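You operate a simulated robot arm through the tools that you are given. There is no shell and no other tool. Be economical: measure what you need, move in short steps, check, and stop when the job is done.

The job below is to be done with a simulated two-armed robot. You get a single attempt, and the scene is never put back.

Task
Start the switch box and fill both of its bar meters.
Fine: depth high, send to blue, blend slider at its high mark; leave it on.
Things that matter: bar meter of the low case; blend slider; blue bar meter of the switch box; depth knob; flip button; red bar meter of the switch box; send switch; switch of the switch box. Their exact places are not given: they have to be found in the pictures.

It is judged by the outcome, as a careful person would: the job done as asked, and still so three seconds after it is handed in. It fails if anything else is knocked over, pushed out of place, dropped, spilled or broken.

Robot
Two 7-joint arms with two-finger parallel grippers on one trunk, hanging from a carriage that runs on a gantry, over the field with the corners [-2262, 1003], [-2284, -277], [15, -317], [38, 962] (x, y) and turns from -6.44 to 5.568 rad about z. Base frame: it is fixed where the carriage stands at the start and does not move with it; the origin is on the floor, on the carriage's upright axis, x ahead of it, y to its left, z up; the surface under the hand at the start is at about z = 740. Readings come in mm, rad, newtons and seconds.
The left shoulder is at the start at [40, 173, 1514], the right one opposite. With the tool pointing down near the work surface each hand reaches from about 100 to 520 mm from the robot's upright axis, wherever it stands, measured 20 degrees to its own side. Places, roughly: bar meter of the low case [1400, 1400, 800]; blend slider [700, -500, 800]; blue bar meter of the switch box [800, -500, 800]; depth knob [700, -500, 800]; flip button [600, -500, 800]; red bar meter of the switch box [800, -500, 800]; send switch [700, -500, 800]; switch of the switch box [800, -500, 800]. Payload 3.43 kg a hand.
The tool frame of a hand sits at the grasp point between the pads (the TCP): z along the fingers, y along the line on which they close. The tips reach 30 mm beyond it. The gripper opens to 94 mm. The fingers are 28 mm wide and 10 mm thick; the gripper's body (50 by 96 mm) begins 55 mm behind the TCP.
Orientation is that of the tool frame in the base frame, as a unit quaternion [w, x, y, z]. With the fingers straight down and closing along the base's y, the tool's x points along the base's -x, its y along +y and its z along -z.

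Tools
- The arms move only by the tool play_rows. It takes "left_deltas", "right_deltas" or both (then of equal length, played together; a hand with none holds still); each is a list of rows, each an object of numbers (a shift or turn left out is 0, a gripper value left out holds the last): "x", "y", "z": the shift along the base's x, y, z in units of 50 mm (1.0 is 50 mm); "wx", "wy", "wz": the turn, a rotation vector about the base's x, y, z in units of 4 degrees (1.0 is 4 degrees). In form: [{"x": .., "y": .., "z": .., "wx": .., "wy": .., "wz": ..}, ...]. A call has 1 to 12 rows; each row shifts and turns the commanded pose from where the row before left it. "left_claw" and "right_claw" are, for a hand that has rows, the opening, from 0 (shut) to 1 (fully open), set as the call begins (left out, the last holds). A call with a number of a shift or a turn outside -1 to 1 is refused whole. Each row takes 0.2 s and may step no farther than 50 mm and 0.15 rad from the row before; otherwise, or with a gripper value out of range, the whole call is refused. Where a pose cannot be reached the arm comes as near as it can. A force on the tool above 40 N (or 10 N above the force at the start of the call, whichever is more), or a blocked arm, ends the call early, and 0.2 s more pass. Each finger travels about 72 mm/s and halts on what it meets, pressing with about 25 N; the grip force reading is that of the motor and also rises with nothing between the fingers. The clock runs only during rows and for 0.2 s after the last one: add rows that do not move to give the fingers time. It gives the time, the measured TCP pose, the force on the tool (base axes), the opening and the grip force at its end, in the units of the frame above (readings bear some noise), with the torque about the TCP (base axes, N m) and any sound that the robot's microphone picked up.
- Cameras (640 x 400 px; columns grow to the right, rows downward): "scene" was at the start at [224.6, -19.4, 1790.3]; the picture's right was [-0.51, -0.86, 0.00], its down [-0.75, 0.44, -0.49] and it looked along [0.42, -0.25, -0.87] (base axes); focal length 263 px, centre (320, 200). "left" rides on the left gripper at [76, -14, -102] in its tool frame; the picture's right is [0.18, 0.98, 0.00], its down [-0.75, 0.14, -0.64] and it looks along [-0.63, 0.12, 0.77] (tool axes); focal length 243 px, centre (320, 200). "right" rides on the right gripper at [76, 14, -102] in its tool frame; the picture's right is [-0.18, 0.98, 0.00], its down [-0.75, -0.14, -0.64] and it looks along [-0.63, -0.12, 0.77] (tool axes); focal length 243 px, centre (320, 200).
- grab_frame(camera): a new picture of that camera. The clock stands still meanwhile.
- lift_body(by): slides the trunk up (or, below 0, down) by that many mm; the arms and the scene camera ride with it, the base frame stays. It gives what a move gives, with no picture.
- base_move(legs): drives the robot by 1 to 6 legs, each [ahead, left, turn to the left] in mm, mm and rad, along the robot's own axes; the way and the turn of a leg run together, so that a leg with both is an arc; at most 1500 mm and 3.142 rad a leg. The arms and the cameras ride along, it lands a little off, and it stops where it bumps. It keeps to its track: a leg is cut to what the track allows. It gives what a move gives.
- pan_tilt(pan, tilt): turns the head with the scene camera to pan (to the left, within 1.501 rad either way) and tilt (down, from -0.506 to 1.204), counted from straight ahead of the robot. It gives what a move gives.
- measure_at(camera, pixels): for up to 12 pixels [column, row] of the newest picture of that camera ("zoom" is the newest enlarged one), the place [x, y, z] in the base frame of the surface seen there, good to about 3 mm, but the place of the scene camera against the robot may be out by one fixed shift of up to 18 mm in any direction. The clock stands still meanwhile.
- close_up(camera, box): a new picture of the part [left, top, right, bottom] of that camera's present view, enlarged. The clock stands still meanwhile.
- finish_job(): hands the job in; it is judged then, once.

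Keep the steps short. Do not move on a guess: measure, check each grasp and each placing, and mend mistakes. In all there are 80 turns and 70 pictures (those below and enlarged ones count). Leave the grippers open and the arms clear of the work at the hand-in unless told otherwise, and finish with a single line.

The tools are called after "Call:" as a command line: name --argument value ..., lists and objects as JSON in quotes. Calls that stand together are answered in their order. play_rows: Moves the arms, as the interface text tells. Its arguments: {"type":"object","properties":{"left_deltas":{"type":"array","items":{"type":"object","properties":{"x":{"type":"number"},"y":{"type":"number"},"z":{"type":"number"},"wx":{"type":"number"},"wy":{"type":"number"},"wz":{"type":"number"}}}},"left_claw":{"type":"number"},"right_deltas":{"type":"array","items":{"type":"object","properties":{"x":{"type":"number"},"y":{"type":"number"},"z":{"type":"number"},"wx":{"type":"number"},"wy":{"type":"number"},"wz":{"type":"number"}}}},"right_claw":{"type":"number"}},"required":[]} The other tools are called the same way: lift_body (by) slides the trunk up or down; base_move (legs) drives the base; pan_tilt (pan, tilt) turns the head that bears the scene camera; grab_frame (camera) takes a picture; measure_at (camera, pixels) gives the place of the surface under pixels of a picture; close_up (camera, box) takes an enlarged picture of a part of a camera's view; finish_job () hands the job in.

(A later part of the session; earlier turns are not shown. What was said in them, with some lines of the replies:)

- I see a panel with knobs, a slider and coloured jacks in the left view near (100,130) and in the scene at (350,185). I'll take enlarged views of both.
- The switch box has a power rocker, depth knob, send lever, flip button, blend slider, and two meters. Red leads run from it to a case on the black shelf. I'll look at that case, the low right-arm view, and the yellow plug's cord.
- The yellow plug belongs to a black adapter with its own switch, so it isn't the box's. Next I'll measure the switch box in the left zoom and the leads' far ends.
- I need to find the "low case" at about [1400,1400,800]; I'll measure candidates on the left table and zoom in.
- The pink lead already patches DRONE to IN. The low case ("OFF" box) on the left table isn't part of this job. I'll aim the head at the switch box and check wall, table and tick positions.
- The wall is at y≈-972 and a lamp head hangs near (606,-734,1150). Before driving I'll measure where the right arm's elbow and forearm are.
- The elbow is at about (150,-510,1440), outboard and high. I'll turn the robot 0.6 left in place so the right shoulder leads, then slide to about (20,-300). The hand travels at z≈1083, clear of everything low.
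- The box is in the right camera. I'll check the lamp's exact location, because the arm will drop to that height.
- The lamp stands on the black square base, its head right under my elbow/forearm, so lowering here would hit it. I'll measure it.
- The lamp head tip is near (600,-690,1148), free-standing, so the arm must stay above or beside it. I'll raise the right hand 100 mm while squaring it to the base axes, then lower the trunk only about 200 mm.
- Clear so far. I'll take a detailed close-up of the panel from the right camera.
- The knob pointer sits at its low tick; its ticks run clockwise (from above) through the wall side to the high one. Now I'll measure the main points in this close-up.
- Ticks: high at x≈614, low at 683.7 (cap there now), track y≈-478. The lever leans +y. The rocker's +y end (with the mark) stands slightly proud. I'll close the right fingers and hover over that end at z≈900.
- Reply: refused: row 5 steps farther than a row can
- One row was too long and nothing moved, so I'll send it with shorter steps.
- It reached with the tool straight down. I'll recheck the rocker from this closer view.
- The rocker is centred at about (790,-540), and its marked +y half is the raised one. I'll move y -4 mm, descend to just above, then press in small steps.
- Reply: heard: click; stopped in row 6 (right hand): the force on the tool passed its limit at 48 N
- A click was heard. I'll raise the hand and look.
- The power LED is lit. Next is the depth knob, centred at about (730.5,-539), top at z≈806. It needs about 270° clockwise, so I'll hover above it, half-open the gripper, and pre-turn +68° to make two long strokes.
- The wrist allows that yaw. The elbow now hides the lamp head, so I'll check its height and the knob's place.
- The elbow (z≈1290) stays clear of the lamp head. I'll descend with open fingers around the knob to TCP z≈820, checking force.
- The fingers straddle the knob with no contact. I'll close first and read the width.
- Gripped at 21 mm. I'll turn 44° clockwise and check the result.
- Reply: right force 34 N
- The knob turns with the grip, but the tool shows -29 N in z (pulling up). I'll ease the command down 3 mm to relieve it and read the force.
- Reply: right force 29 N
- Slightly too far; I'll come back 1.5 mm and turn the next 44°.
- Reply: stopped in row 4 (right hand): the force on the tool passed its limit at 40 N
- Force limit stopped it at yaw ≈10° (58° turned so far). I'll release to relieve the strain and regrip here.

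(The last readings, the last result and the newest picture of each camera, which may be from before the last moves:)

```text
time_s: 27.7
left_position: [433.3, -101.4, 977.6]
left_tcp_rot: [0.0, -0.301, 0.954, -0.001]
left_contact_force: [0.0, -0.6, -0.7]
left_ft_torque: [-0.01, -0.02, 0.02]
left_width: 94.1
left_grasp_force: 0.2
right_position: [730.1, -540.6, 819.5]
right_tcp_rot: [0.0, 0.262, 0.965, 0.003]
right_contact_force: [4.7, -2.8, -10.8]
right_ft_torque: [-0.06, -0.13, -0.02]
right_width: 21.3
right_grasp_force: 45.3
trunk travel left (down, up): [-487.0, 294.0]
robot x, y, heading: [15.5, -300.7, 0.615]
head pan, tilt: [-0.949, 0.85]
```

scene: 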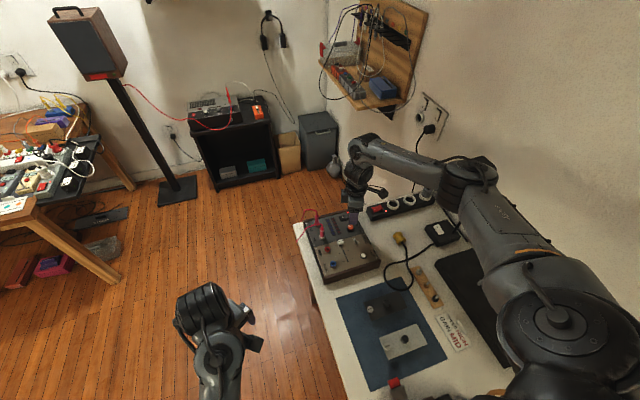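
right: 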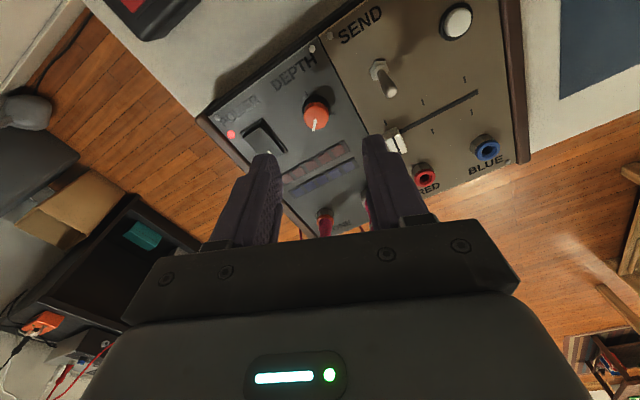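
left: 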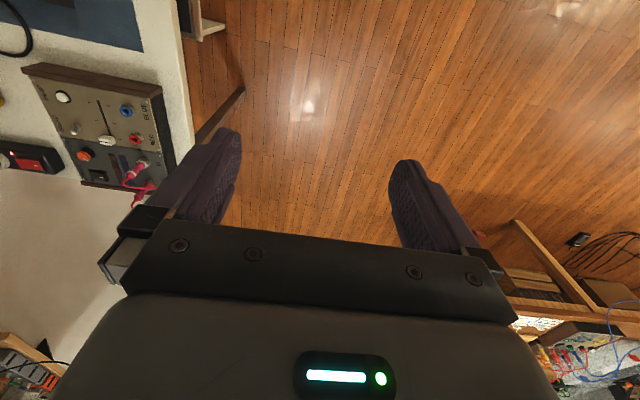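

Smooth this time: yaw is now -30°, about 98° turned. I'll continue another 40°, then release, lift slightly and look.

Call:
play_rows --right_deltas '[{"wz": -1}, {"wz": -1}, {"wz": -1}, {"wz": -1}, {"wz": -1}, {"wz": -1}, {"wz": -1}, {"wz": -1}, {"wz": -1}, {"wz": -1}]'

Call:
close_up --camera "right" --box '[200, 40, 440, 240]'

```text
time_s: 29.9
left_position: [433.2, -101.5, 977.8]
left_tcp_rot: [0.0, -0.301, 0.954, 0.0]
left_contact_force: [-0.1, 0.4, -0.4]
left_ft_torque: [0.01, -0.03, 0.0]
left_width: 94.0
left_grasp_force: 0.2
right_position: [731.0, -538.5, 819.7]
right_tcp_rot: [0.002, 0.577, 0.817, 0.003]
right_contact_force: [20.0, -4.2, -30.2]
right_ft_torque: [0.16, -0.38, 0.04]
right_width: 20.9
right_grasp_force: 44.6
trunk travel left (down, up): [-487.0, 294.0]
robot x, y, heading: [15.7, -304.2, 0.614]
head pan, tilt: [-0.949, 0.85]
```

```text
2.00 times, centred on (320, 140) of right
```

zoom: 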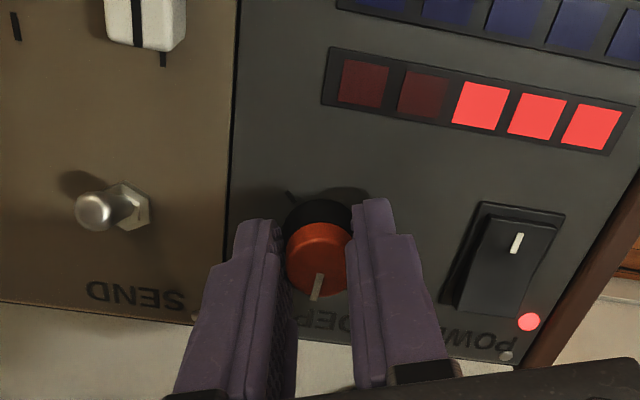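

Red meter shows 3 of 5 as the depth rises; 138° turned. I'll release and rotate the open hand back around the knob for the second stroke.

Call:
play_rows --right_claw 0.45 --right_deltas '[{}, {"z": 0.02}, {"wz": 1}, {"wz": 1}, {"wz": 1}, {"wz": 1}, {"wz": 1}, {"wz": 1}, {"wz": 1}, {"wz": 1}, {"wz": 1}, {"wz": 1}]'

Call:
play_rows --right_deltas '[{"wz": 1}, {"wz": 1}, {"wz": 1}, {"wz": 1}, {"wz": 1}, {"wz": 1}, {"wz": 1}, {"wz": 1}, {"wz": 1}, {"wz": 1}, {"wz": 1}, {"wz": 1}]'

Call:
play_rows --right_deltas '[{"wz": 1}, {"wz": 1}, {"wz": 1}, {"wz": 1}, {"wz": 1}, {"wz": 1}, {"wz": 1}, {"wz": 1}, {"wz": 1}, {"wz": 1}, {"wz": 1}, {"wz": 1}]'

```text
time_s: 32.5
left_position: [433.9, -102.4, 978.0]
left_tcp_rot: [0.0, -0.301, 0.954, 0.0]
left_contact_force: [-0.3, -0.3, -0.1]
left_ft_torque: [0.06, -0.01, -0.02]
left_width: 94.2
left_grasp_force: 0.0
right_position: [730.7, -537.7, 820.2]
right_tcp_rot: [0.0, 0.261, 0.965, 0.002]
right_contact_force: [-0.5, -0.3, -0.2]
right_ft_torque: [0.01, 0.02, -0.02]
right_width: 42.3
right_grasp_force: 0.2
trunk travel left (down, up): [-487.0, 294.0]
robot x, y, heading: [15.3, -305.0, 0.611]
head pan, tilt: [-0.949, 0.85]
```

```text
time_s: 35.1
left_position: [433.6, -101.9, 977.7]
left_tcp_rot: [0.0, -0.301, 0.954, 0.0]
left_contact_force: [0.4, 0.0, 0.5]
left_ft_torque: [0.01, 0.01, 0.01]
left_width: 94.2
left_grasp_force: 0.1
right_position: [730.4, -538.6, 822.0]
right_tcp_rot: [-0.001, -0.154, 0.988, 0.003]
right_contact_force: [0.3, -0.6, 0.0]
right_ft_torque: [-0.04, -0.01, 0.01]
right_width: 42.4
right_grasp_force: 0.1
trunk travel left (down, up): [-487.0, 294.0]
robot x, y, heading: [12.1, -302.2, 0.61]
head pan, tilt: [-0.949, 0.85]
```

```text
time_s: 37.7
left_position: [432.5, -100.6, 977.2]
left_tcp_rot: [0.0, -0.301, 0.954, 0.0]
left_contact_force: [0.1, -0.2, 0.5]
left_ft_torque: [-0.01, 0.03, 0.04]
left_width: 93.4
left_grasp_force: 0.0
right_position: [730.6, -537.8, 820.3]
right_tcp_rot: [-0.001, -0.543, 0.84, 0.003]
right_contact_force: [0.0, 0.4, -0.7]
right_ft_torque: [0.03, 0.05, 0.01]
right_width: 42.1
right_grasp_force: 0.1
trunk travel left (down, up): [-487.0, 294.0]
robot x, y, heading: [15.2, -299.5, 0.608]
head pan, tilt: [-0.949, 0.85]
```

Yaw is about 66°. I'll grip again and turn 40°, regrip to relieve strain, then another 40°.

Call:
play_rows --right_claw 0 --right_deltas '[{"y": -0.02}, {}, {"wz": -1}, {"wz": -1}, {"wz": -1}, {"wz": -1}, {"wz": -1}, {"wz": -1}, {"wz": -1}, {"wz": -1}, {"wz": -1}, {"wz": -1}]'

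Call:
play_rows --right_claw 0.4 --right_deltas '[{}, {}]'

Call:
play_rows --right_claw 0 --right_deltas '[{}, {}, {"wz": -1}, {"wz": -1}, {"wz": -1}, {"wz": -1}, {"wz": -1}, {"wz": -1}, {"wz": -1}, {"wz": -1}, {"wz": -1}, {"wz": -1}]'

Call:
close_up --camera "right" --box '[200, 0, 440, 200]'

```text
time_s: 40.3
left_position: [434.1, -101.5, 978.7]
left_tcp_rot: [0.0, -0.301, 0.954, 0.001]
left_contact_force: [0.4, -0.5, -0.3]
left_ft_torque: [-0.01, -0.03, -0.01]
left_width: 93.9
left_grasp_force: 0.0
right_position: [731.6, -540.1, 821.3]
right_tcp_rot: [-0.001, -0.222, 0.975, 0.002]
right_contact_force: [10.0, -3.6, -10.2]
right_ft_torque: [-0.07, -0.37, 0.01]
right_width: 21.3
right_grasp_force: 44.6
trunk travel left (down, up): [-487.0, 294.0]
robot x, y, heading: [14.8, -306.0, 0.612]
head pan, tilt: [-0.949, 0.85]
```

```text
time_s: 40.9
left_position: [432.8, -102.1, 978.2]
left_tcp_rot: [0.0, -0.301, 0.954, -0.001]
left_contact_force: [0.5, -0.1, -0.3]
left_ft_torque: [0.0, -0.01, 0.0]
left_width: 94.3
left_grasp_force: 0.0
right_position: [729.9, -539.0, 820.0]
right_tcp_rot: [-0.002, -0.223, 0.975, 0.003]
right_contact_force: [0.0, 0.9, -0.5]
right_ft_torque: [0.0, 0.01, 0.01]
right_width: 37.4
right_grasp_force: 0.1
trunk travel left (down, up): [-487.0, 294.0]
robot x, y, heading: [13.5, -299.2, 0.61]
head pan, tilt: [-0.949, 0.85]
```

```text
time_s: 43.5
left_position: [432.6, -101.6, 977.0]
left_tcp_rot: [0.0, -0.3, 0.954, 0.0]
left_contact_force: [-0.1, -0.2, 0.6]
left_ft_torque: [-0.01, -0.01, 0.02]
left_width: 94.1
left_grasp_force: 0.0
right_position: [730.7, -539.8, 820.6]
right_tcp_rot: [0.001, 0.126, 0.992, 0.002]
right_contact_force: [4.5, -1.2, -13.1]
right_ft_torque: [-0.11, -0.58, -0.02]
right_width: 21.4
right_grasp_force: 45.1
trunk travel left (down, up): [-487.0, 294.0]
robot x, y, heading: [15.2, -302.2, 0.61]
head pan, tilt: [-0.949, 0.85]
```

```text
2.00 times, centred on (320, 100) of right
```

zoom: 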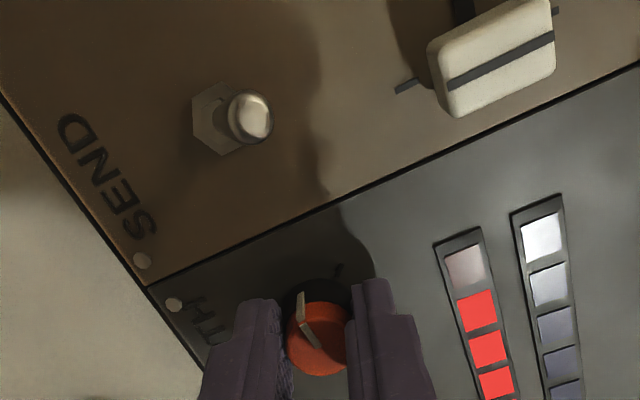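

4 of 5 segments are lit, about 218° turned. I'll regrip, turn 36° more, and look.

Call:
play_rows --right_claw 0.4 --right_deltas '[{}, {}]'

Call:
play_rows --right_claw 0 --right_deltas '[{}, {}, {"wz": -1}, {"wz": -1}, {"wz": -1}, {"wz": -1}, {"wz": -1}, {"wz": -1}, {"wz": -1}, {"wz": -1}, {"wz": -1}]'

Call:
close_up --camera "right" --box '[200, 0, 440, 200]'

```text
time_s: 44.1
left_position: [433.5, -101.2, 978.0]
left_tcp_rot: [0.0, -0.301, 0.954, -0.001]
left_contact_force: [-0.2, 0.5, -0.2]
left_ft_torque: [-0.04, -0.02, -0.02]
left_width: 94.0
left_grasp_force: 0.0
right_position: [730.5, -539.9, 820.8]
right_tcp_rot: [0.0, 0.125, 0.992, 0.002]
right_contact_force: [-0.3, 0.1, 0.9]
right_ft_torque: [0.01, -0.02, -0.02]
right_width: 37.7
right_grasp_force: 0.1
trunk travel left (down, up): [-487.0, 294.0]
robot x, y, heading: [15.1, -305.1, 0.614]
head pan, tilt: [-0.949, 0.85]
```

```text
time_s: 46.5
left_position: [432.8, -102.6, 978.7]
left_tcp_rot: [0.0, -0.302, 0.953, 0.0]
left_contact_force: [0.3, -1.2, 0.2]
left_ft_torque: [-0.05, 0.0, 0.0]
left_width: 93.7
left_grasp_force: 0.1
right_position: [731.2, -539.5, 820.1]
right_tcp_rot: [0.001, 0.426, 0.905, 0.003]
right_contact_force: [-0.8, 2.7, 2.0]
right_ft_torque: [-0.36, -0.27, 0.02]
right_width: 20.7
right_grasp_force: 45.2
trunk travel left (down, up): [-487.0, 294.0]
robot x, y, heading: [17.6, -302.0, 0.613]
head pan, tilt: [-0.949, 0.85]
```

```text
2.00 times, centred on (320, 100) of right
```

zoom: 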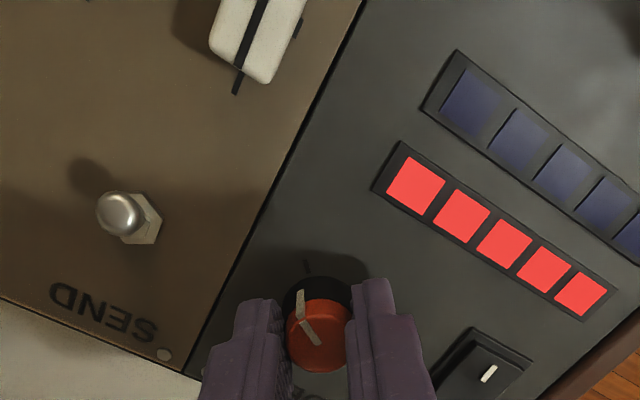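

The red meter is full. The pointer looks a little short of the high tick, so I'll turn up to 12° more, then release and rise to look.

Call:
play_rows --right_deltas '[{"wz": -1}, {"wz": -1}, {"wz": -1}, {}]'

Call:
play_rows --right_claw 0.45 --right_deltas '[{}, {}, {"z": 0.5}, {"z": 0.8}, {"wz": 1, "x": -0.3}, {"wz": 1, "x": -0.3}, {"wz": 1, "x": -0.3}, {"wz": 1}, {"wz": 1}, {"wz": 1}, {"wz": 1}, {"wz": 1}]'

Call:
close_up --camera "right" --box '[200, 0, 440, 200]'

```text
time_s: 47.5
left_position: [433.8, -102.3, 978.4]
left_tcp_rot: [0.0, -0.3, 0.954, -0.001]
left_contact_force: [1.0, -0.7, 0.1]
left_ft_torque: [0.0, -0.02, 0.0]
left_width: 93.7
left_grasp_force: 0.1
right_position: [731.7, -539.7, 820.8]
right_tcp_rot: [0.003, 0.518, 0.855, 0.003]
right_contact_force: [3.7, 1.8, -0.5]
right_ft_torque: [0.24, -0.02, -0.08]
right_width: 20.8
right_grasp_force: 44.7
trunk travel left (down, up): [-487.0, 294.0]
robot x, y, heading: [15.6, -301.0, 0.611]
head pan, tilt: [-0.949, 0.85]
```

```text
time_s: 50.1
left_position: [433.2, -101.5, 978.1]
left_tcp_rot: [0.0, -0.301, 0.954, 0.001]
left_contact_force: [0.0, -0.6, -0.1]
left_ft_torque: [-0.02, -0.01, 0.01]
left_width: 94.0
left_grasp_force: 0.0
right_position: [684.8, -539.4, 886.0]
right_tcp_rot: [0.0, 0.26, 0.966, 0.003]
right_contact_force: [0.4, -0.4, 0.3]
right_ft_torque: [0.0, -0.01, 0.03]
right_width: 42.2
right_grasp_force: 0.1
trunk travel left (down, up): [-487.0, 294.0]
robot x, y, heading: [11.8, -298.5, 0.61]
head pan, tilt: [-0.949, 0.85]
```

```text
2.00 times, centred on (320, 100) of right
```

zoom: 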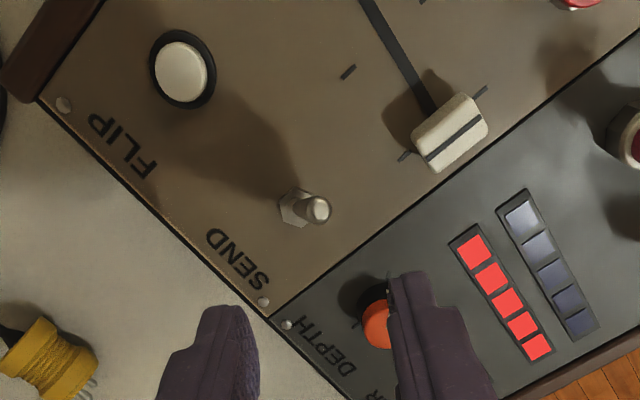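

Next is the send lever (tip ≈(671,-528,810), leaning +y). I'll square the closed fingers and position them on its +y side at about (663,-508), then look before descending.

Call:
play_rows --right_claw 0 --right_deltas '[{"x": -0.22, "y": 0.31, "wz": 1}, {"x": -0.22, "y": 0.31, "wz": 1}, {"wz": 1}, {"wz": 1}, {"wz": 1}, {"wz": 1}, {"wz": 1}, {"wz": 0.55}]'

Call:
grab_frame --camera "right"

Call:
close_up --camera "scene" --box '[290, 180, 400, 290]'

```text
time_s: 51.9
left_position: [433.3, -101.5, 978.5]
left_tcp_rot: [0.0, -0.301, 0.954, 0.0]
left_contact_force: [0.1, 0.3, -0.7]
left_ft_torque: [0.01, 0.02, -0.03]
left_width: 94.2
left_grasp_force: 0.0
right_position: [662.8, -509.5, 885.3]
right_tcp_rot: [0.0, 0.001, 1.0, 0.004]
right_contact_force: [0.2, 0.0, -0.3]
right_ft_torque: [0.02, 0.01, 0.02]
right_width: 0.0
right_grasp_force: 24.2
trunk travel left (down, up): [-487.0, 294.0]
robot x, y, heading: [16.2, -300.1, 0.613]
head pan, tilt: [-0.949, 0.85]
```

```text
29 pictures are left
```

right: 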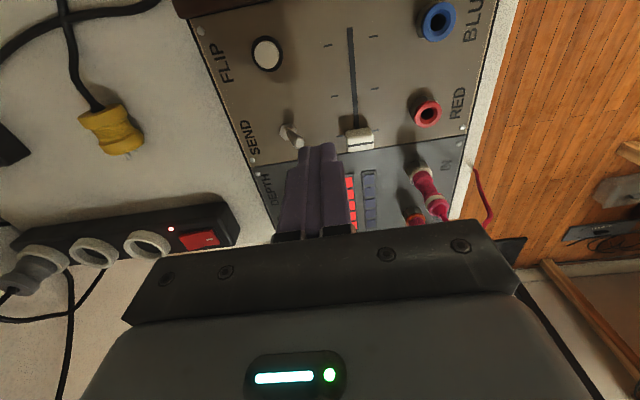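

```text
3.64 times, centred on (345, 235) of scene
```

zoom: 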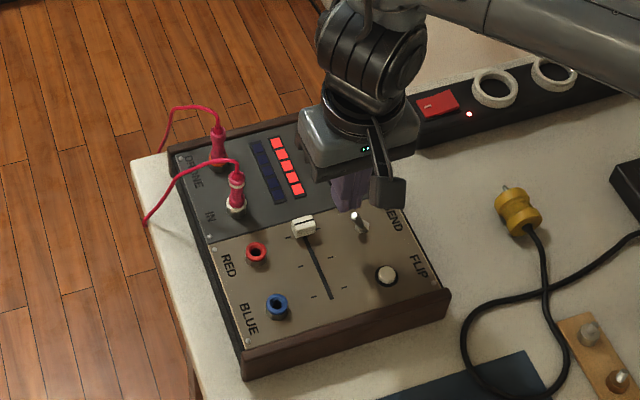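

Aligned; the lamp side is clear. I'll descend to TCP z≈829 (tips ≈799, above the nut) and check for contact.

Call:
play_rows --right_deltas '[{"z": -0.5}, {"z": -0.4}, {"z": -0.22}]'

Call:
close_up --camera "right" --box '[220, 50, 420, 200]'

```text
time_s: 52.7
left_position: [432.7, -102.2, 977.8]
left_tcp_rot: [0.0, -0.301, 0.954, 0.0]
left_contact_force: [-0.1, -0.1, -0.2]
left_ft_torque: [-0.01, 0.03, 0.0]
left_width: 94.0
left_grasp_force: 0.0
right_position: [663.3, -509.0, 829.8]
right_tcp_rot: [0.0, 0.0, 1.0, 0.003]
right_contact_force: [-0.4, -0.2, 1.0]
right_ft_torque: [-0.01, -0.02, -0.02]
right_width: 0.0
right_grasp_force: 25.1
trunk travel left (down, up): [-487.0, 294.0]
robot x, y, heading: [17.4, -304.3, 0.608]
head pan, tilt: [-0.949, 0.85]
```

```text
2.67 times, centred on (320, 125) of right
```

zoom: 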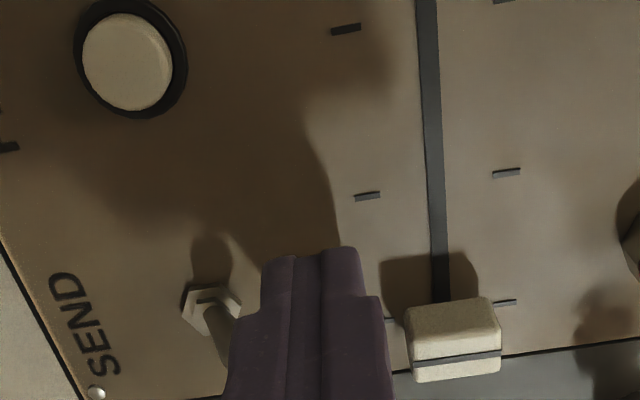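

The finger sits between lever and slider without touching. I'll sweep -y in 4 mm steps.

Call:
play_rows --right_deltas '[{"y": -0.08}, {"y": -0.08}, {"y": -0.08}, {"y": -0.08}, {"y": -0.08}, {"y": -0.06}]'

Call:
play_rows --right_deltas '[{"y": 0.16}, {"y": 0.1, "z": 0.4}, {"z": 0.6}]'

Call:
close_up --camera "right" --box '[220, 0, 460, 200]'

```text
time_s: 54.1
left_position: [433.0, -100.9, 978.1]
left_tcp_rot: [0.0, -0.301, 0.954, 0.0]
left_contact_force: [-0.1, -1.1, 0.5]
left_ft_torque: [0.0, 0.01, -0.03]
left_width: 94.2
left_grasp_force: 0.1
right_position: [663.8, -531.7, 828.7]
right_tcp_rot: [0.0, 0.002, 1.0, 0.003]
right_contact_force: [-1.5, 2.3, 1.9]
right_ft_torque: [0.04, 0.01, -0.03]
right_width: 0.0
right_grasp_force: 24.2
trunk travel left (down, up): [-487.0, 294.0]
robot x, y, heading: [12.7, -301.8, 0.61]
head pan, tilt: [-0.949, 0.85]
heard: click
```

```text
time_s: 54.9
left_position: [432.8, -102.4, 977.7]
left_tcp_rot: [0.0, -0.301, 0.954, 0.0]
left_contact_force: [-0.5, -0.8, 0.1]
left_ft_torque: [-0.01, 0.0, 0.02]
left_width: 93.8
left_grasp_force: 0.0
right_position: [664.6, -517.8, 880.2]
right_tcp_rot: [0.0, 0.002, 1.0, 0.003]
right_contact_force: [-0.4, -0.4, 0.0]
right_ft_torque: [0.05, -0.04, 0.02]
right_width: 0.0
right_grasp_force: 25.4
trunk travel left (down, up): [-487.0, 294.0]
robot x, y, heading: [15.8, -300.8, 0.611]
head pan, tilt: [-0.949, 0.85]
```

```text
2.00 times, centred on (340, 100) of right
```

zoom: 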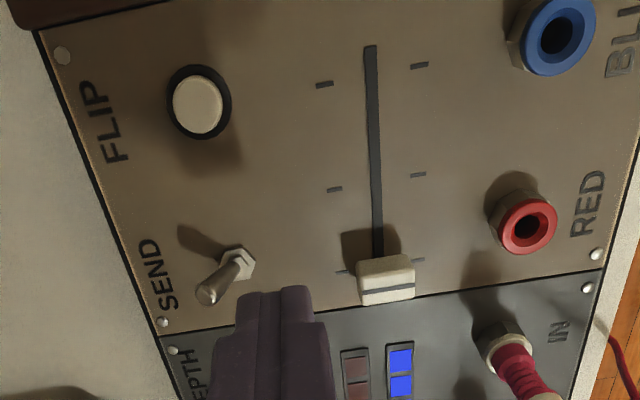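

The lever clicked over and the blue meter is now lit. Before the slider, I'll measure the IN plug's top and cord, since the gripper body will pass near.

Call:
grab_frame --camera "right"

Call:
close_up --camera "scene" --box '[290, 190, 390, 270]'

Call:
measure_at --camera "zoom" --pixels '[[228, 90], [236, 140], [205, 60], [236, 175], [190, 75], [160, 90], [222, 65], [333, 180], [322, 165]]'

```text
25 pictures are left
```

right: 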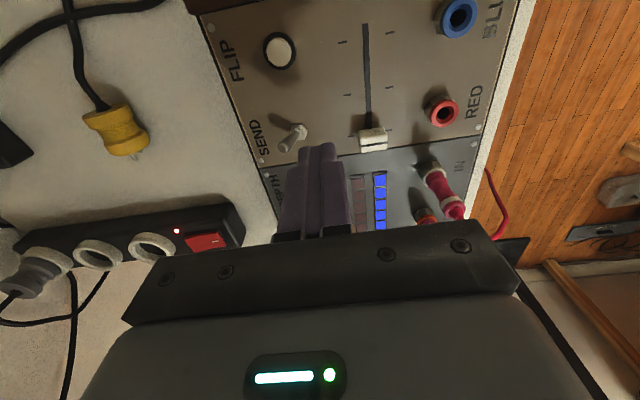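

```text
5.00 times, centred on (340, 230) of scene
```

zoom: 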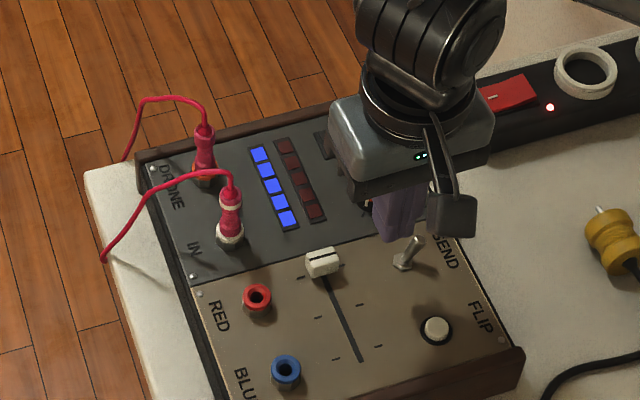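

```text
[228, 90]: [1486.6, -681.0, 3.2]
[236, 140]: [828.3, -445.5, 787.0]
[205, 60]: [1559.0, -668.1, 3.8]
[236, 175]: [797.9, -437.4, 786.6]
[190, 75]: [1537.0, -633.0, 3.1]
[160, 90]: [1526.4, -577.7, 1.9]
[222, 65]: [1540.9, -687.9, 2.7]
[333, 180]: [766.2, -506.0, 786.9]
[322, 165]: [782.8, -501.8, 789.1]
```

Call:
measure_at --camera "right" --pixels '[[430, 165], [440, 185], [452, 212], [460, 210], [427, 217], [490, 180], [500, 215]]'

Call:
measure_at --camera "zoom" --pixels '[[230, 192], [231, 210], [225, 178], [204, 130], [190, 176]]'

```text
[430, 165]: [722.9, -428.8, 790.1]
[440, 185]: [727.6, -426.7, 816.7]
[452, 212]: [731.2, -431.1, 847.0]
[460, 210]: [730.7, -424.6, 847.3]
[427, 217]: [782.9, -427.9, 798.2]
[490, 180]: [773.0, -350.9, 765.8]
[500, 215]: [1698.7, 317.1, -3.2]
```

```text
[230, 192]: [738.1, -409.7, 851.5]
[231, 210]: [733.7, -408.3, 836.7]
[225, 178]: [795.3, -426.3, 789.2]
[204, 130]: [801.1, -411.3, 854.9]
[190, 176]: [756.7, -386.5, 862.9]
```

The IN plug tops out around z≈850 at (729,-428), with cord slightly higher. To keep the gripper body clear I'll yaw the hand +90° (its narrow side toward the plug) and hover at about (712,-478).

Call:
play_rows --right_deltas '[{"z": 0.4, "wz": 1}, {"wz": 1}, {"wz": 1}, {"wz": 1}, {"wz": 1}, {"wz": 1}, {"wz": 1}, {"wz": 1}, {"wz": 1}, {"wz": 1}, {"wz": 1}, {"wz": 1}]'

Call:
play_rows --right_deltas '[{"x": 0.47, "y": 0.4, "wz": 1}, {"x": 0.48, "y": 0.4, "wz": 1}, {"wz": 1}, {"wz": 1}, {"wz": 1}, {"wz": 1}, {"wz": 1}, {"wz": 1}, {"wz": 1}, {"wz": 1}, {"wz": 0.5}]'

Call:
grab_frame --camera "right"

Call:
grab_frame --camera "scene"

```text
time_s: 57.5
left_position: [432.7, -101.0, 977.6]
left_tcp_rot: [0.0, -0.301, 0.954, 0.0]
left_contact_force: [0.4, -0.1, 0.0]
left_ft_torque: [-0.01, -0.04, 0.02]
left_width: 93.7
left_grasp_force: 0.1
right_position: [663.0, -518.4, 899.2]
right_tcp_rot: [-0.001, -0.407, 0.914, 0.003]
right_contact_force: [-1.0, 0.7, -0.9]
right_ft_torque: [-0.01, -0.03, 0.03]
right_width: 0.0
right_grasp_force: 24.7
trunk travel left (down, up): [-487.0, 294.0]
robot x, y, heading: [17.3, -303.3, 0.612]
head pan, tilt: [-0.949, 0.85]
```

```text
time_s: 59.9
left_position: [432.6, -101.3, 977.8]
left_tcp_rot: [0.0, -0.301, 0.954, 0.0]
left_contact_force: [0.0, 0.1, 0.2]
left_ft_torque: [-0.03, -0.06, 0.01]
left_width: 94.2
left_grasp_force: 0.1
right_position: [710.5, -478.5, 899.2]
right_tcp_rot: [-0.002, -0.706, 0.708, 0.002]
right_contact_force: [0.2, -0.1, 0.3]
right_ft_torque: [-0.04, -0.01, -0.02]
right_width: 0.0
right_grasp_force: 25.4
trunk travel left (down, up): [-487.0, 294.0]
robot x, y, heading: [14.5, -303.0, 0.61]
head pan, tilt: [-0.949, 0.85]
```

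```text
23 pictures are left
```

right: 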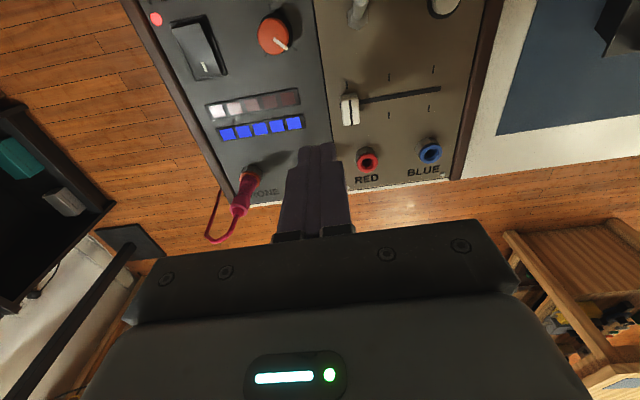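

```text
22 pictures are left
```

scene: 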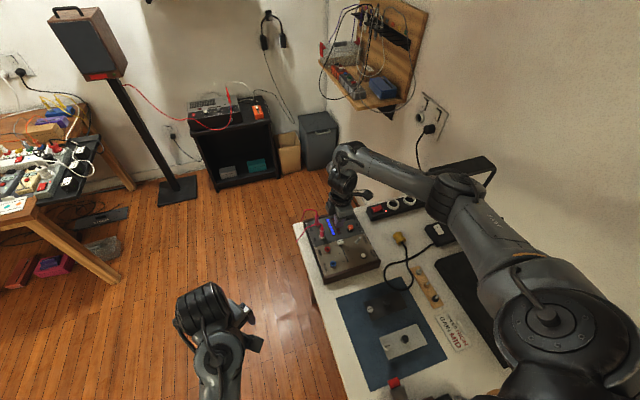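

Hovering well; the depth pointer is at the high side. I'll measure the cap's +x edge and the ticks from here.

Call:
close_up --camera "right" --box '[250, 0, 460, 160]'

Call:
measure_at --camera "right" --pixels '[[343, 110], [348, 97], [356, 108], [352, 123], [347, 110], [434, 70], [431, 108], [350, 82], [278, 37], [286, 47], [291, 56]]'

```text
2.50 times, centred on (355, 80) of right
```

zoom: 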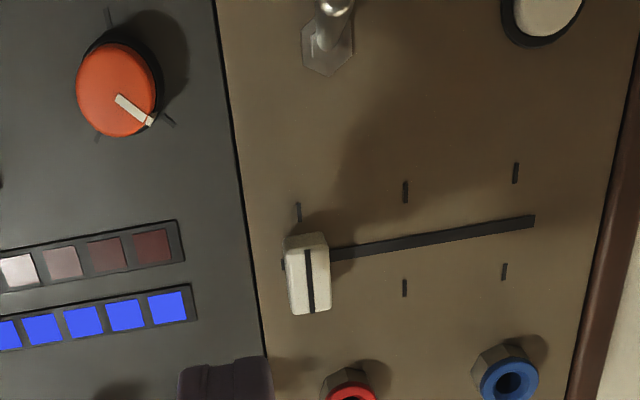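

```text
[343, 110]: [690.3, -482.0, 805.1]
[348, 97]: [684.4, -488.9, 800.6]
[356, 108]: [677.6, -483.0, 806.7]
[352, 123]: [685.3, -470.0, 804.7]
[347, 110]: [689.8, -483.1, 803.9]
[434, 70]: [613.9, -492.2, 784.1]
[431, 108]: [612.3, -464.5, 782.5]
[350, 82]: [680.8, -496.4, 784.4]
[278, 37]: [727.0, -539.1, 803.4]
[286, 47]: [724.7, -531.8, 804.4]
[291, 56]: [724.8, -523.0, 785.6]
```

The cap centre is x≈684 (±7), and the high tick is at x≈613.5, so the final finger centre should be about 630.5. I'll descend to TCP z≈824, then push -x to about 640 first.

Call:
play_rows --right_deltas '[{"z": -0.5}, {"z": -0.5}, {"z": -0.3}, {"z": -0.2}]'

Call:
play_rows --right_deltas '[{"x": -0.1}, {"x": -0.1}, {"x": -0.15}, {"x": -0.15}, {"x": -0.15}, {"x": -0.15}, {"x": -0.15}, {"x": -0.15}, {"x": -0.15}, {"x": -0.15}]'

Call:
close_up --camera "right" --box '[200, 0, 440, 180]'

```text
time_s: 60.9
left_position: [432.9, -101.8, 978.0]
left_tcp_rot: [0.0, -0.3, 0.954, -0.001]
left_contact_force: [0.9, -0.9, 0.1]
left_ft_torque: [0.02, -0.01, -0.01]
left_width: 94.1
left_grasp_force: 0.0
right_position: [711.5, -479.5, 824.3]
right_tcp_rot: [-0.001, -0.706, 0.708, 0.001]
right_contact_force: [-0.2, -0.2, 0.4]
right_ft_torque: [-0.02, 0.0, 0.0]
right_width: 0.0
right_grasp_force: 25.1
trunk travel left (down, up): [-487.0, 294.0]
robot x, y, heading: [16.6, -302.0, 0.609]
head pan, tilt: [-0.949, 0.85]
```

```text
time_s: 63.1
left_position: [433.2, -101.4, 977.8]
left_tcp_rot: [0.0, -0.301, 0.954, 0.0]
left_contact_force: [0.3, -0.3, -0.4]
left_ft_torque: [0.03, 0.0, -0.02]
left_width: 94.1
left_grasp_force: 0.1
right_position: [640.0, -479.0, 824.2]
right_tcp_rot: [-0.004, -0.706, 0.708, 0.002]
right_contact_force: [0.3, 0.2, -0.3]
right_ft_torque: [0.02, 0.02, 0.0]
right_width: 0.2
right_grasp_force: 25.1
trunk travel left (down, up): [-487.0, 294.0]
robot x, y, heading: [15.5, -304.6, 0.611]
head pan, tilt: [-0.949, 0.85]
```

```text
2.22 times, centred on (320, 90) of right
```

zoom: 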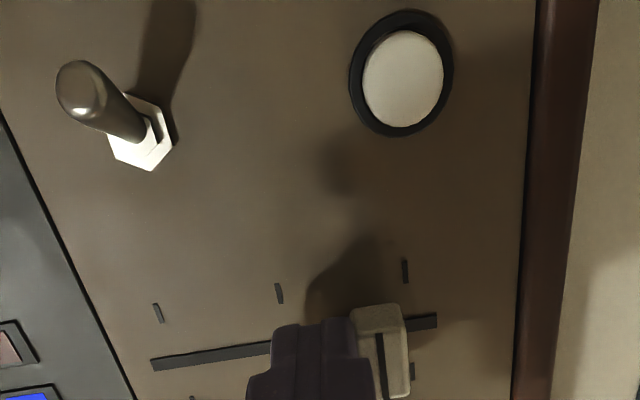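

The cap moves freely. I'll push 7 mm more, then back off and measure the cap against its tick.

Call:
play_rows --right_deltas '[{"x": -0.08}, {"x": -0.08}, {}]'

Call:
play_rows --right_deltas '[{"x": 0.4}, {"x": 0.5, "z": 0.4}, {"z": 0.8}]'

Call:
close_up --camera "right" --box '[200, 0, 440, 180]'

```text
time_s: 63.9
left_position: [433.4, -102.0, 977.9]
left_tcp_rot: [0.001, -0.301, 0.954, 0.0]
left_contact_force: [-0.4, 0.2, 1.4]
left_ft_torque: [0.06, 0.02, 0.0]
left_width: 94.0
left_grasp_force: 0.0
right_position: [633.5, -479.5, 824.3]
right_tcp_rot: [-0.002, -0.706, 0.708, 0.002]
right_contact_force: [-0.6, 0.3, 0.6]
right_ft_torque: [0.0, 0.0, -0.02]
right_width: 0.0
right_grasp_force: 24.7
trunk travel left (down, up): [-487.0, 294.0]
robot x, y, heading: [14.7, -302.3, 0.611]
head pan, tilt: [-0.949, 0.85]
```

```text
time_s: 64.7
left_position: [433.8, -101.5, 977.3]
left_tcp_rot: [0.0, -0.3, 0.954, 0.0]
left_contact_force: [0.0, -0.2, -0.1]
left_ft_torque: [0.04, 0.02, -0.01]
left_width: 94.1
left_grasp_force: 0.0
right_position: [678.3, -480.5, 886.2]
right_tcp_rot: [-0.003, -0.706, 0.708, 0.002]
right_contact_force: [0.8, -0.6, 0.2]
right_ft_torque: [0.02, -0.04, 0.01]
right_width: 0.0
right_grasp_force: 24.9
trunk travel left (down, up): [-487.0, 294.0]
robot x, y, heading: [14.9, -304.1, 0.615]
head pan, tilt: [-0.949, 0.85]
```

```text
2.22 times, centred on (320, 90) of right
```

zoom: 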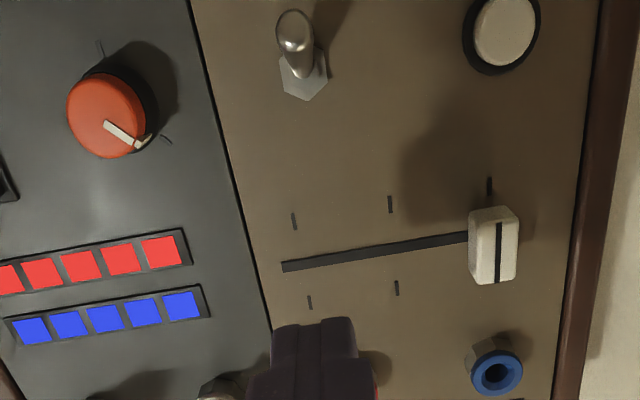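

Both meters are full. I'll check the cap centre against the high tick.

Call:
measure_at --camera "zoom" --pixels '[[498, 250], [498, 270], [475, 245], [515, 250], [473, 225], [489, 186], [390, 203], [396, 288], [484, 215]]'

Call:
close_up --camera "scene" --box '[290, 190, 400, 290]'

```text
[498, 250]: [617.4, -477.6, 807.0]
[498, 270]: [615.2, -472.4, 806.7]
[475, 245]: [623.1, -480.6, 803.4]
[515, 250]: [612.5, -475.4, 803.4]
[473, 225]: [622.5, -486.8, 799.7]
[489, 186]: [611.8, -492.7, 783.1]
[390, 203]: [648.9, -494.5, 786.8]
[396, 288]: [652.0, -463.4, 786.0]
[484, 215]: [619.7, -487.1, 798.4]
```

```text
4.00 times, centred on (345, 240) of scene
```

zoom: 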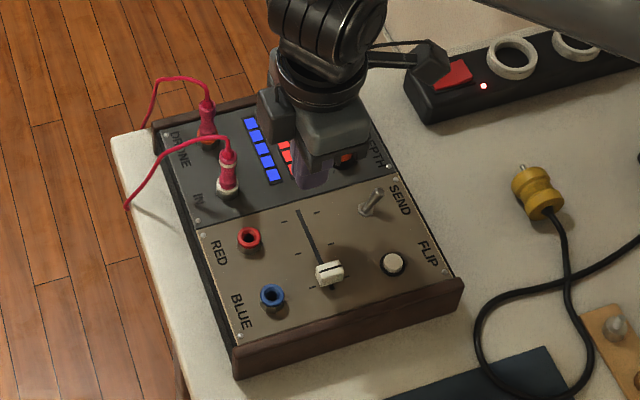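

The cap line is at x≈616.3, about 3 mm short of the tick (≈613). I'll go back in and push 3 mm further.

Call:
play_rows --right_deltas '[{"z": -0.8}, {"x": -0.5, "z": -0.4}, {"x": -0.3}, {"x": -0.1}, {"x": -0.03}, {"x": -0.03}, {}]'

Call:
play_rows --right_deltas '[{"x": 0.4}, {"x": 0.5, "z": 0.4}, {"z": 0.8}]'

Call:
close_up --camera "right" --box '[200, 0, 440, 180]'

Call:
measure_at --camera "zoom" --pixels '[[500, 240], [500, 250], [501, 260], [479, 245], [518, 250], [489, 186], [487, 183]]'

```text
time_s: 66.3
left_position: [432.9, -100.9, 977.7]
left_tcp_rot: [-0.001, -0.301, 0.954, 0.0]
left_contact_force: [0.0, 0.5, 0.1]
left_ft_torque: [0.04, 0.02, -0.01]
left_width: 93.9
left_grasp_force: 0.0
right_position: [629.7, -479.3, 824.8]
right_tcp_rot: [-0.002, -0.706, 0.708, 0.002]
right_contact_force: [2.0, -0.9, -0.6]
right_ft_torque: [0.03, -0.06, -0.04]
right_width: 0.0
right_grasp_force: 25.1
trunk travel left (down, up): [-487.0, 294.0]
robot x, y, heading: [18.5, -299.7, 0.616]
head pan, tilt: [-0.949, 0.85]
```

```text
time_s: 67.1
left_position: [433.8, -101.8, 977.5]
left_tcp_rot: [0.0, -0.3, 0.954, 0.001]
left_contact_force: [0.8, 0.4, 0.5]
left_ft_torque: [0.01, -0.01, 0.0]
left_width: 93.8
left_grasp_force: 0.0
right_position: [672.3, -480.4, 885.2]
right_tcp_rot: [-0.003, -0.706, 0.708, 0.001]
right_contact_force: [1.1, 0.0, -0.1]
right_ft_torque: [0.01, -0.01, -0.01]
right_width: 0.0
right_grasp_force: 25.1
trunk travel left (down, up): [-487.0, 294.0]
robot x, y, heading: [15.8, -300.7, 0.61]
head pan, tilt: [-0.949, 0.85]
```

```text
2.22 times, centred on (320, 90) of right
```

zoom: 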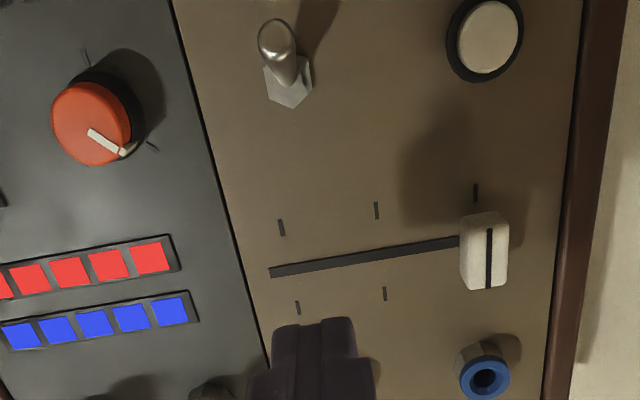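

```text
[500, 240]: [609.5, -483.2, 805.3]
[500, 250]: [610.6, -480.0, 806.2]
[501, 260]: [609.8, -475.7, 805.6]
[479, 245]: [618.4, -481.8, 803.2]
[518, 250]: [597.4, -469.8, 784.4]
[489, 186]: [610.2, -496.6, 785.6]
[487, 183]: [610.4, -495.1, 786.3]
```

My pixels were a bit off because the view shifted; I'll re-measure line (490,258), edges and tick (476,192).

Call:
measure_at --camera "zoom" --pixels '[[490, 240], [490, 258], [489, 280], [464, 250], [507, 255], [476, 192], [475, 186], [376, 210], [384, 294]]'

```text
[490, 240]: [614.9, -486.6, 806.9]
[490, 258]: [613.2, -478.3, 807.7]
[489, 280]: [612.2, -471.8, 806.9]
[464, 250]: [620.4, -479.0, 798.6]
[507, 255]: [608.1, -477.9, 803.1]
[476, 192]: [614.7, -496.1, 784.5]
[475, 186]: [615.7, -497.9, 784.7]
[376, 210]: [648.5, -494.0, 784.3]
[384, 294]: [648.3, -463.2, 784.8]
```

The cap line is at 613.4 against a tick at about 614, so it's on the mark. I'll retreat: lift the hand, open the gripper, raise the trunk and slide the robot back.

Call:
play_rows --right_deltas '[{"z": 0.8}, {"z": 0.8}, {"z": 0.8}]'

Call:
play_rows --right_claw 1 --right_deltas '[{}, {}, {}, {}, {}]'

Call:
lift_body --by 180

Call:
base_move --legs '[[143, 205, 0]]'

Call:
grab_frame --camera "scene"

Call:
grab_frame --camera "right"

```text
time_s: 67.9
left_position: [433.2, -102.3, 979.5]
left_tcp_rot: [0.0, -0.3, 0.954, 0.0]
left_contact_force: [-0.2, -0.4, 0.5]
left_ft_torque: [0.0, 0.0, 0.0]
left_width: 93.8
left_grasp_force: 0.0
right_position: [676.6, -478.3, 1004.1]
right_tcp_rot: [-0.003, -0.706, 0.708, 0.003]
right_contact_force: [0.3, 0.0, -0.7]
right_ft_torque: [0.04, -0.01, -0.02]
right_width: 0.0
right_grasp_force: 24.9
trunk travel left (down, up): [-487.0, 294.0]
robot x, y, heading: [17.5, -300.2, 0.611]
head pan, tilt: [-0.949, 0.85]
```

```text
time_s: 69.1
left_position: [433.0, -102.5, 978.1]
left_tcp_rot: [0.0, -0.301, 0.954, 0.0]
left_contact_force: [-0.5, -0.1, -0.3]
left_ft_torque: [0.01, 0.02, 0.0]
left_width: 93.9
left_grasp_force: 0.0
right_position: [676.8, -478.8, 1004.8]
right_tcp_rot: [-0.002, -0.707, 0.708, 0.002]
right_contact_force: [0.2, 0.5, 0.3]
right_ft_torque: [-0.03, 0.03, -0.03]
right_width: 94.0
right_grasp_force: 0.0
trunk travel left (down, up): [-487.0, 294.0]
robot x, y, heading: [12.3, -298.7, 0.611]
head pan, tilt: [-0.949, 0.85]
```

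```text
time_s: 71.1
left_position: [433.0, -101.1, 1157.4]
left_tcp_rot: [0.001, -0.3, 0.954, 0.0]
left_contact_force: [-0.3, -0.1, 0.3]
left_ft_torque: [0.0, -0.01, -0.02]
left_width: 94.2
left_grasp_force: 0.0
right_position: [675.9, -479.3, 1182.9]
right_tcp_rot: [-0.001, -0.706, 0.708, 0.002]
right_contact_force: [-0.6, -0.8, 0.6]
right_ft_torque: [0.0, 0.02, 0.01]
right_width: 93.9
right_grasp_force: 0.1
trunk travel left (down, up): [-667.0, 114.0]
robot x, y, heading: [12.8, -302.2, 0.61]
head pan, tilt: [-0.949, 0.85]
```

```text
time_s: 72.9
left_position: [429.8, 153.6, 1157.8]
left_tcp_rot: [-0.001, -0.303, 0.953, 0.0]
left_contact_force: [0.3, -0.2, 0.4]
left_ft_torque: [0.03, -0.03, -0.01]
left_width: 93.7
left_grasp_force: 0.0
right_position: [675.9, -220.9, 1183.4]
right_tcp_rot: [0.003, 0.708, -0.706, -0.002]
right_contact_force: [0.4, 0.4, -0.4]
right_ft_torque: [-0.01, 0.02, -0.02]
right_width: 94.0
right_grasp_force: 0.0
trunk travel left (down, up): [-667.0, 114.0]
robot x, y, heading: [9.2, -48.3, 0.614]
head pan, tilt: [-0.949, 0.85]
```

```text
16 pictures are left
```

scene: 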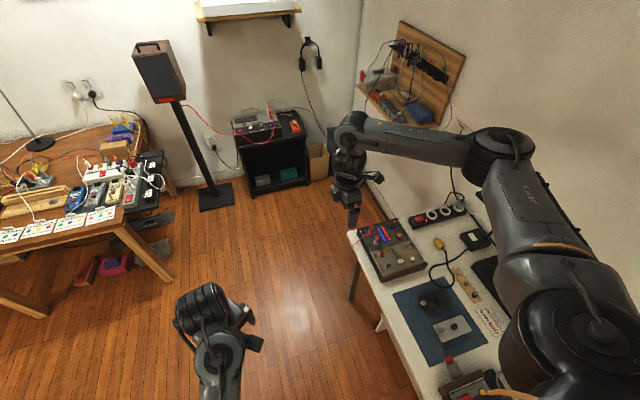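

```text
15 pictures are left
```

right: 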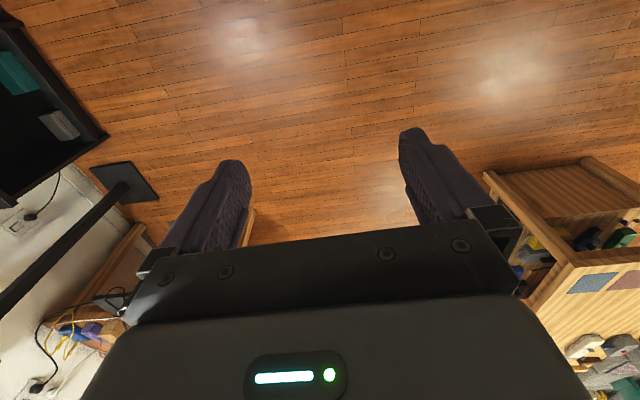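

Arms are clear. One last look at the box.

Call:
close_up --camera "scene" --box '[335, 195, 525, 300]'

Call:
close_up --camera "scene" --box '[345, 210, 435, 285]'

```text
3.37 times, centred on (430, 248) of scene
```

zoom: 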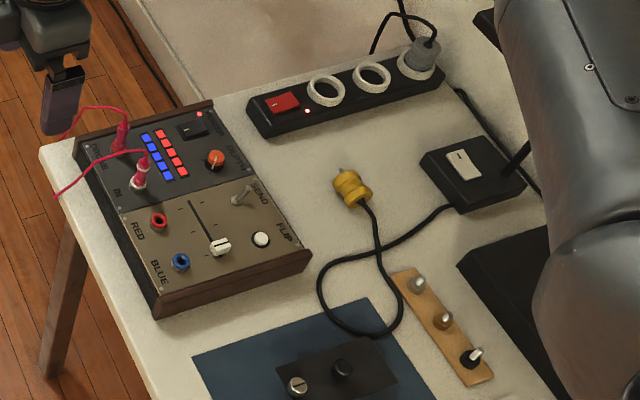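

```text
5.33 times, centred on (390, 248) of scene
```

zoom: 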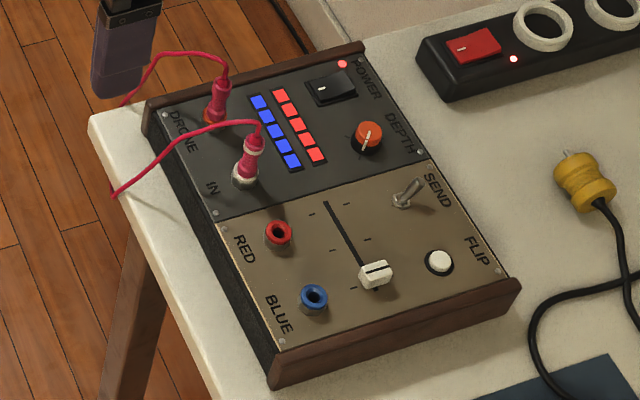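

The power LED is lit, all five red and all five blue segments are on, depth is high, send is to blue and the slider is at its high mark. Nothing else has moved, so I'm handing in.

Call:
finish_job

```text
The job is handed in.
```

The switch box is on with both bar meters full: depth is high, send is to blue and the blend slider is at its high mark.
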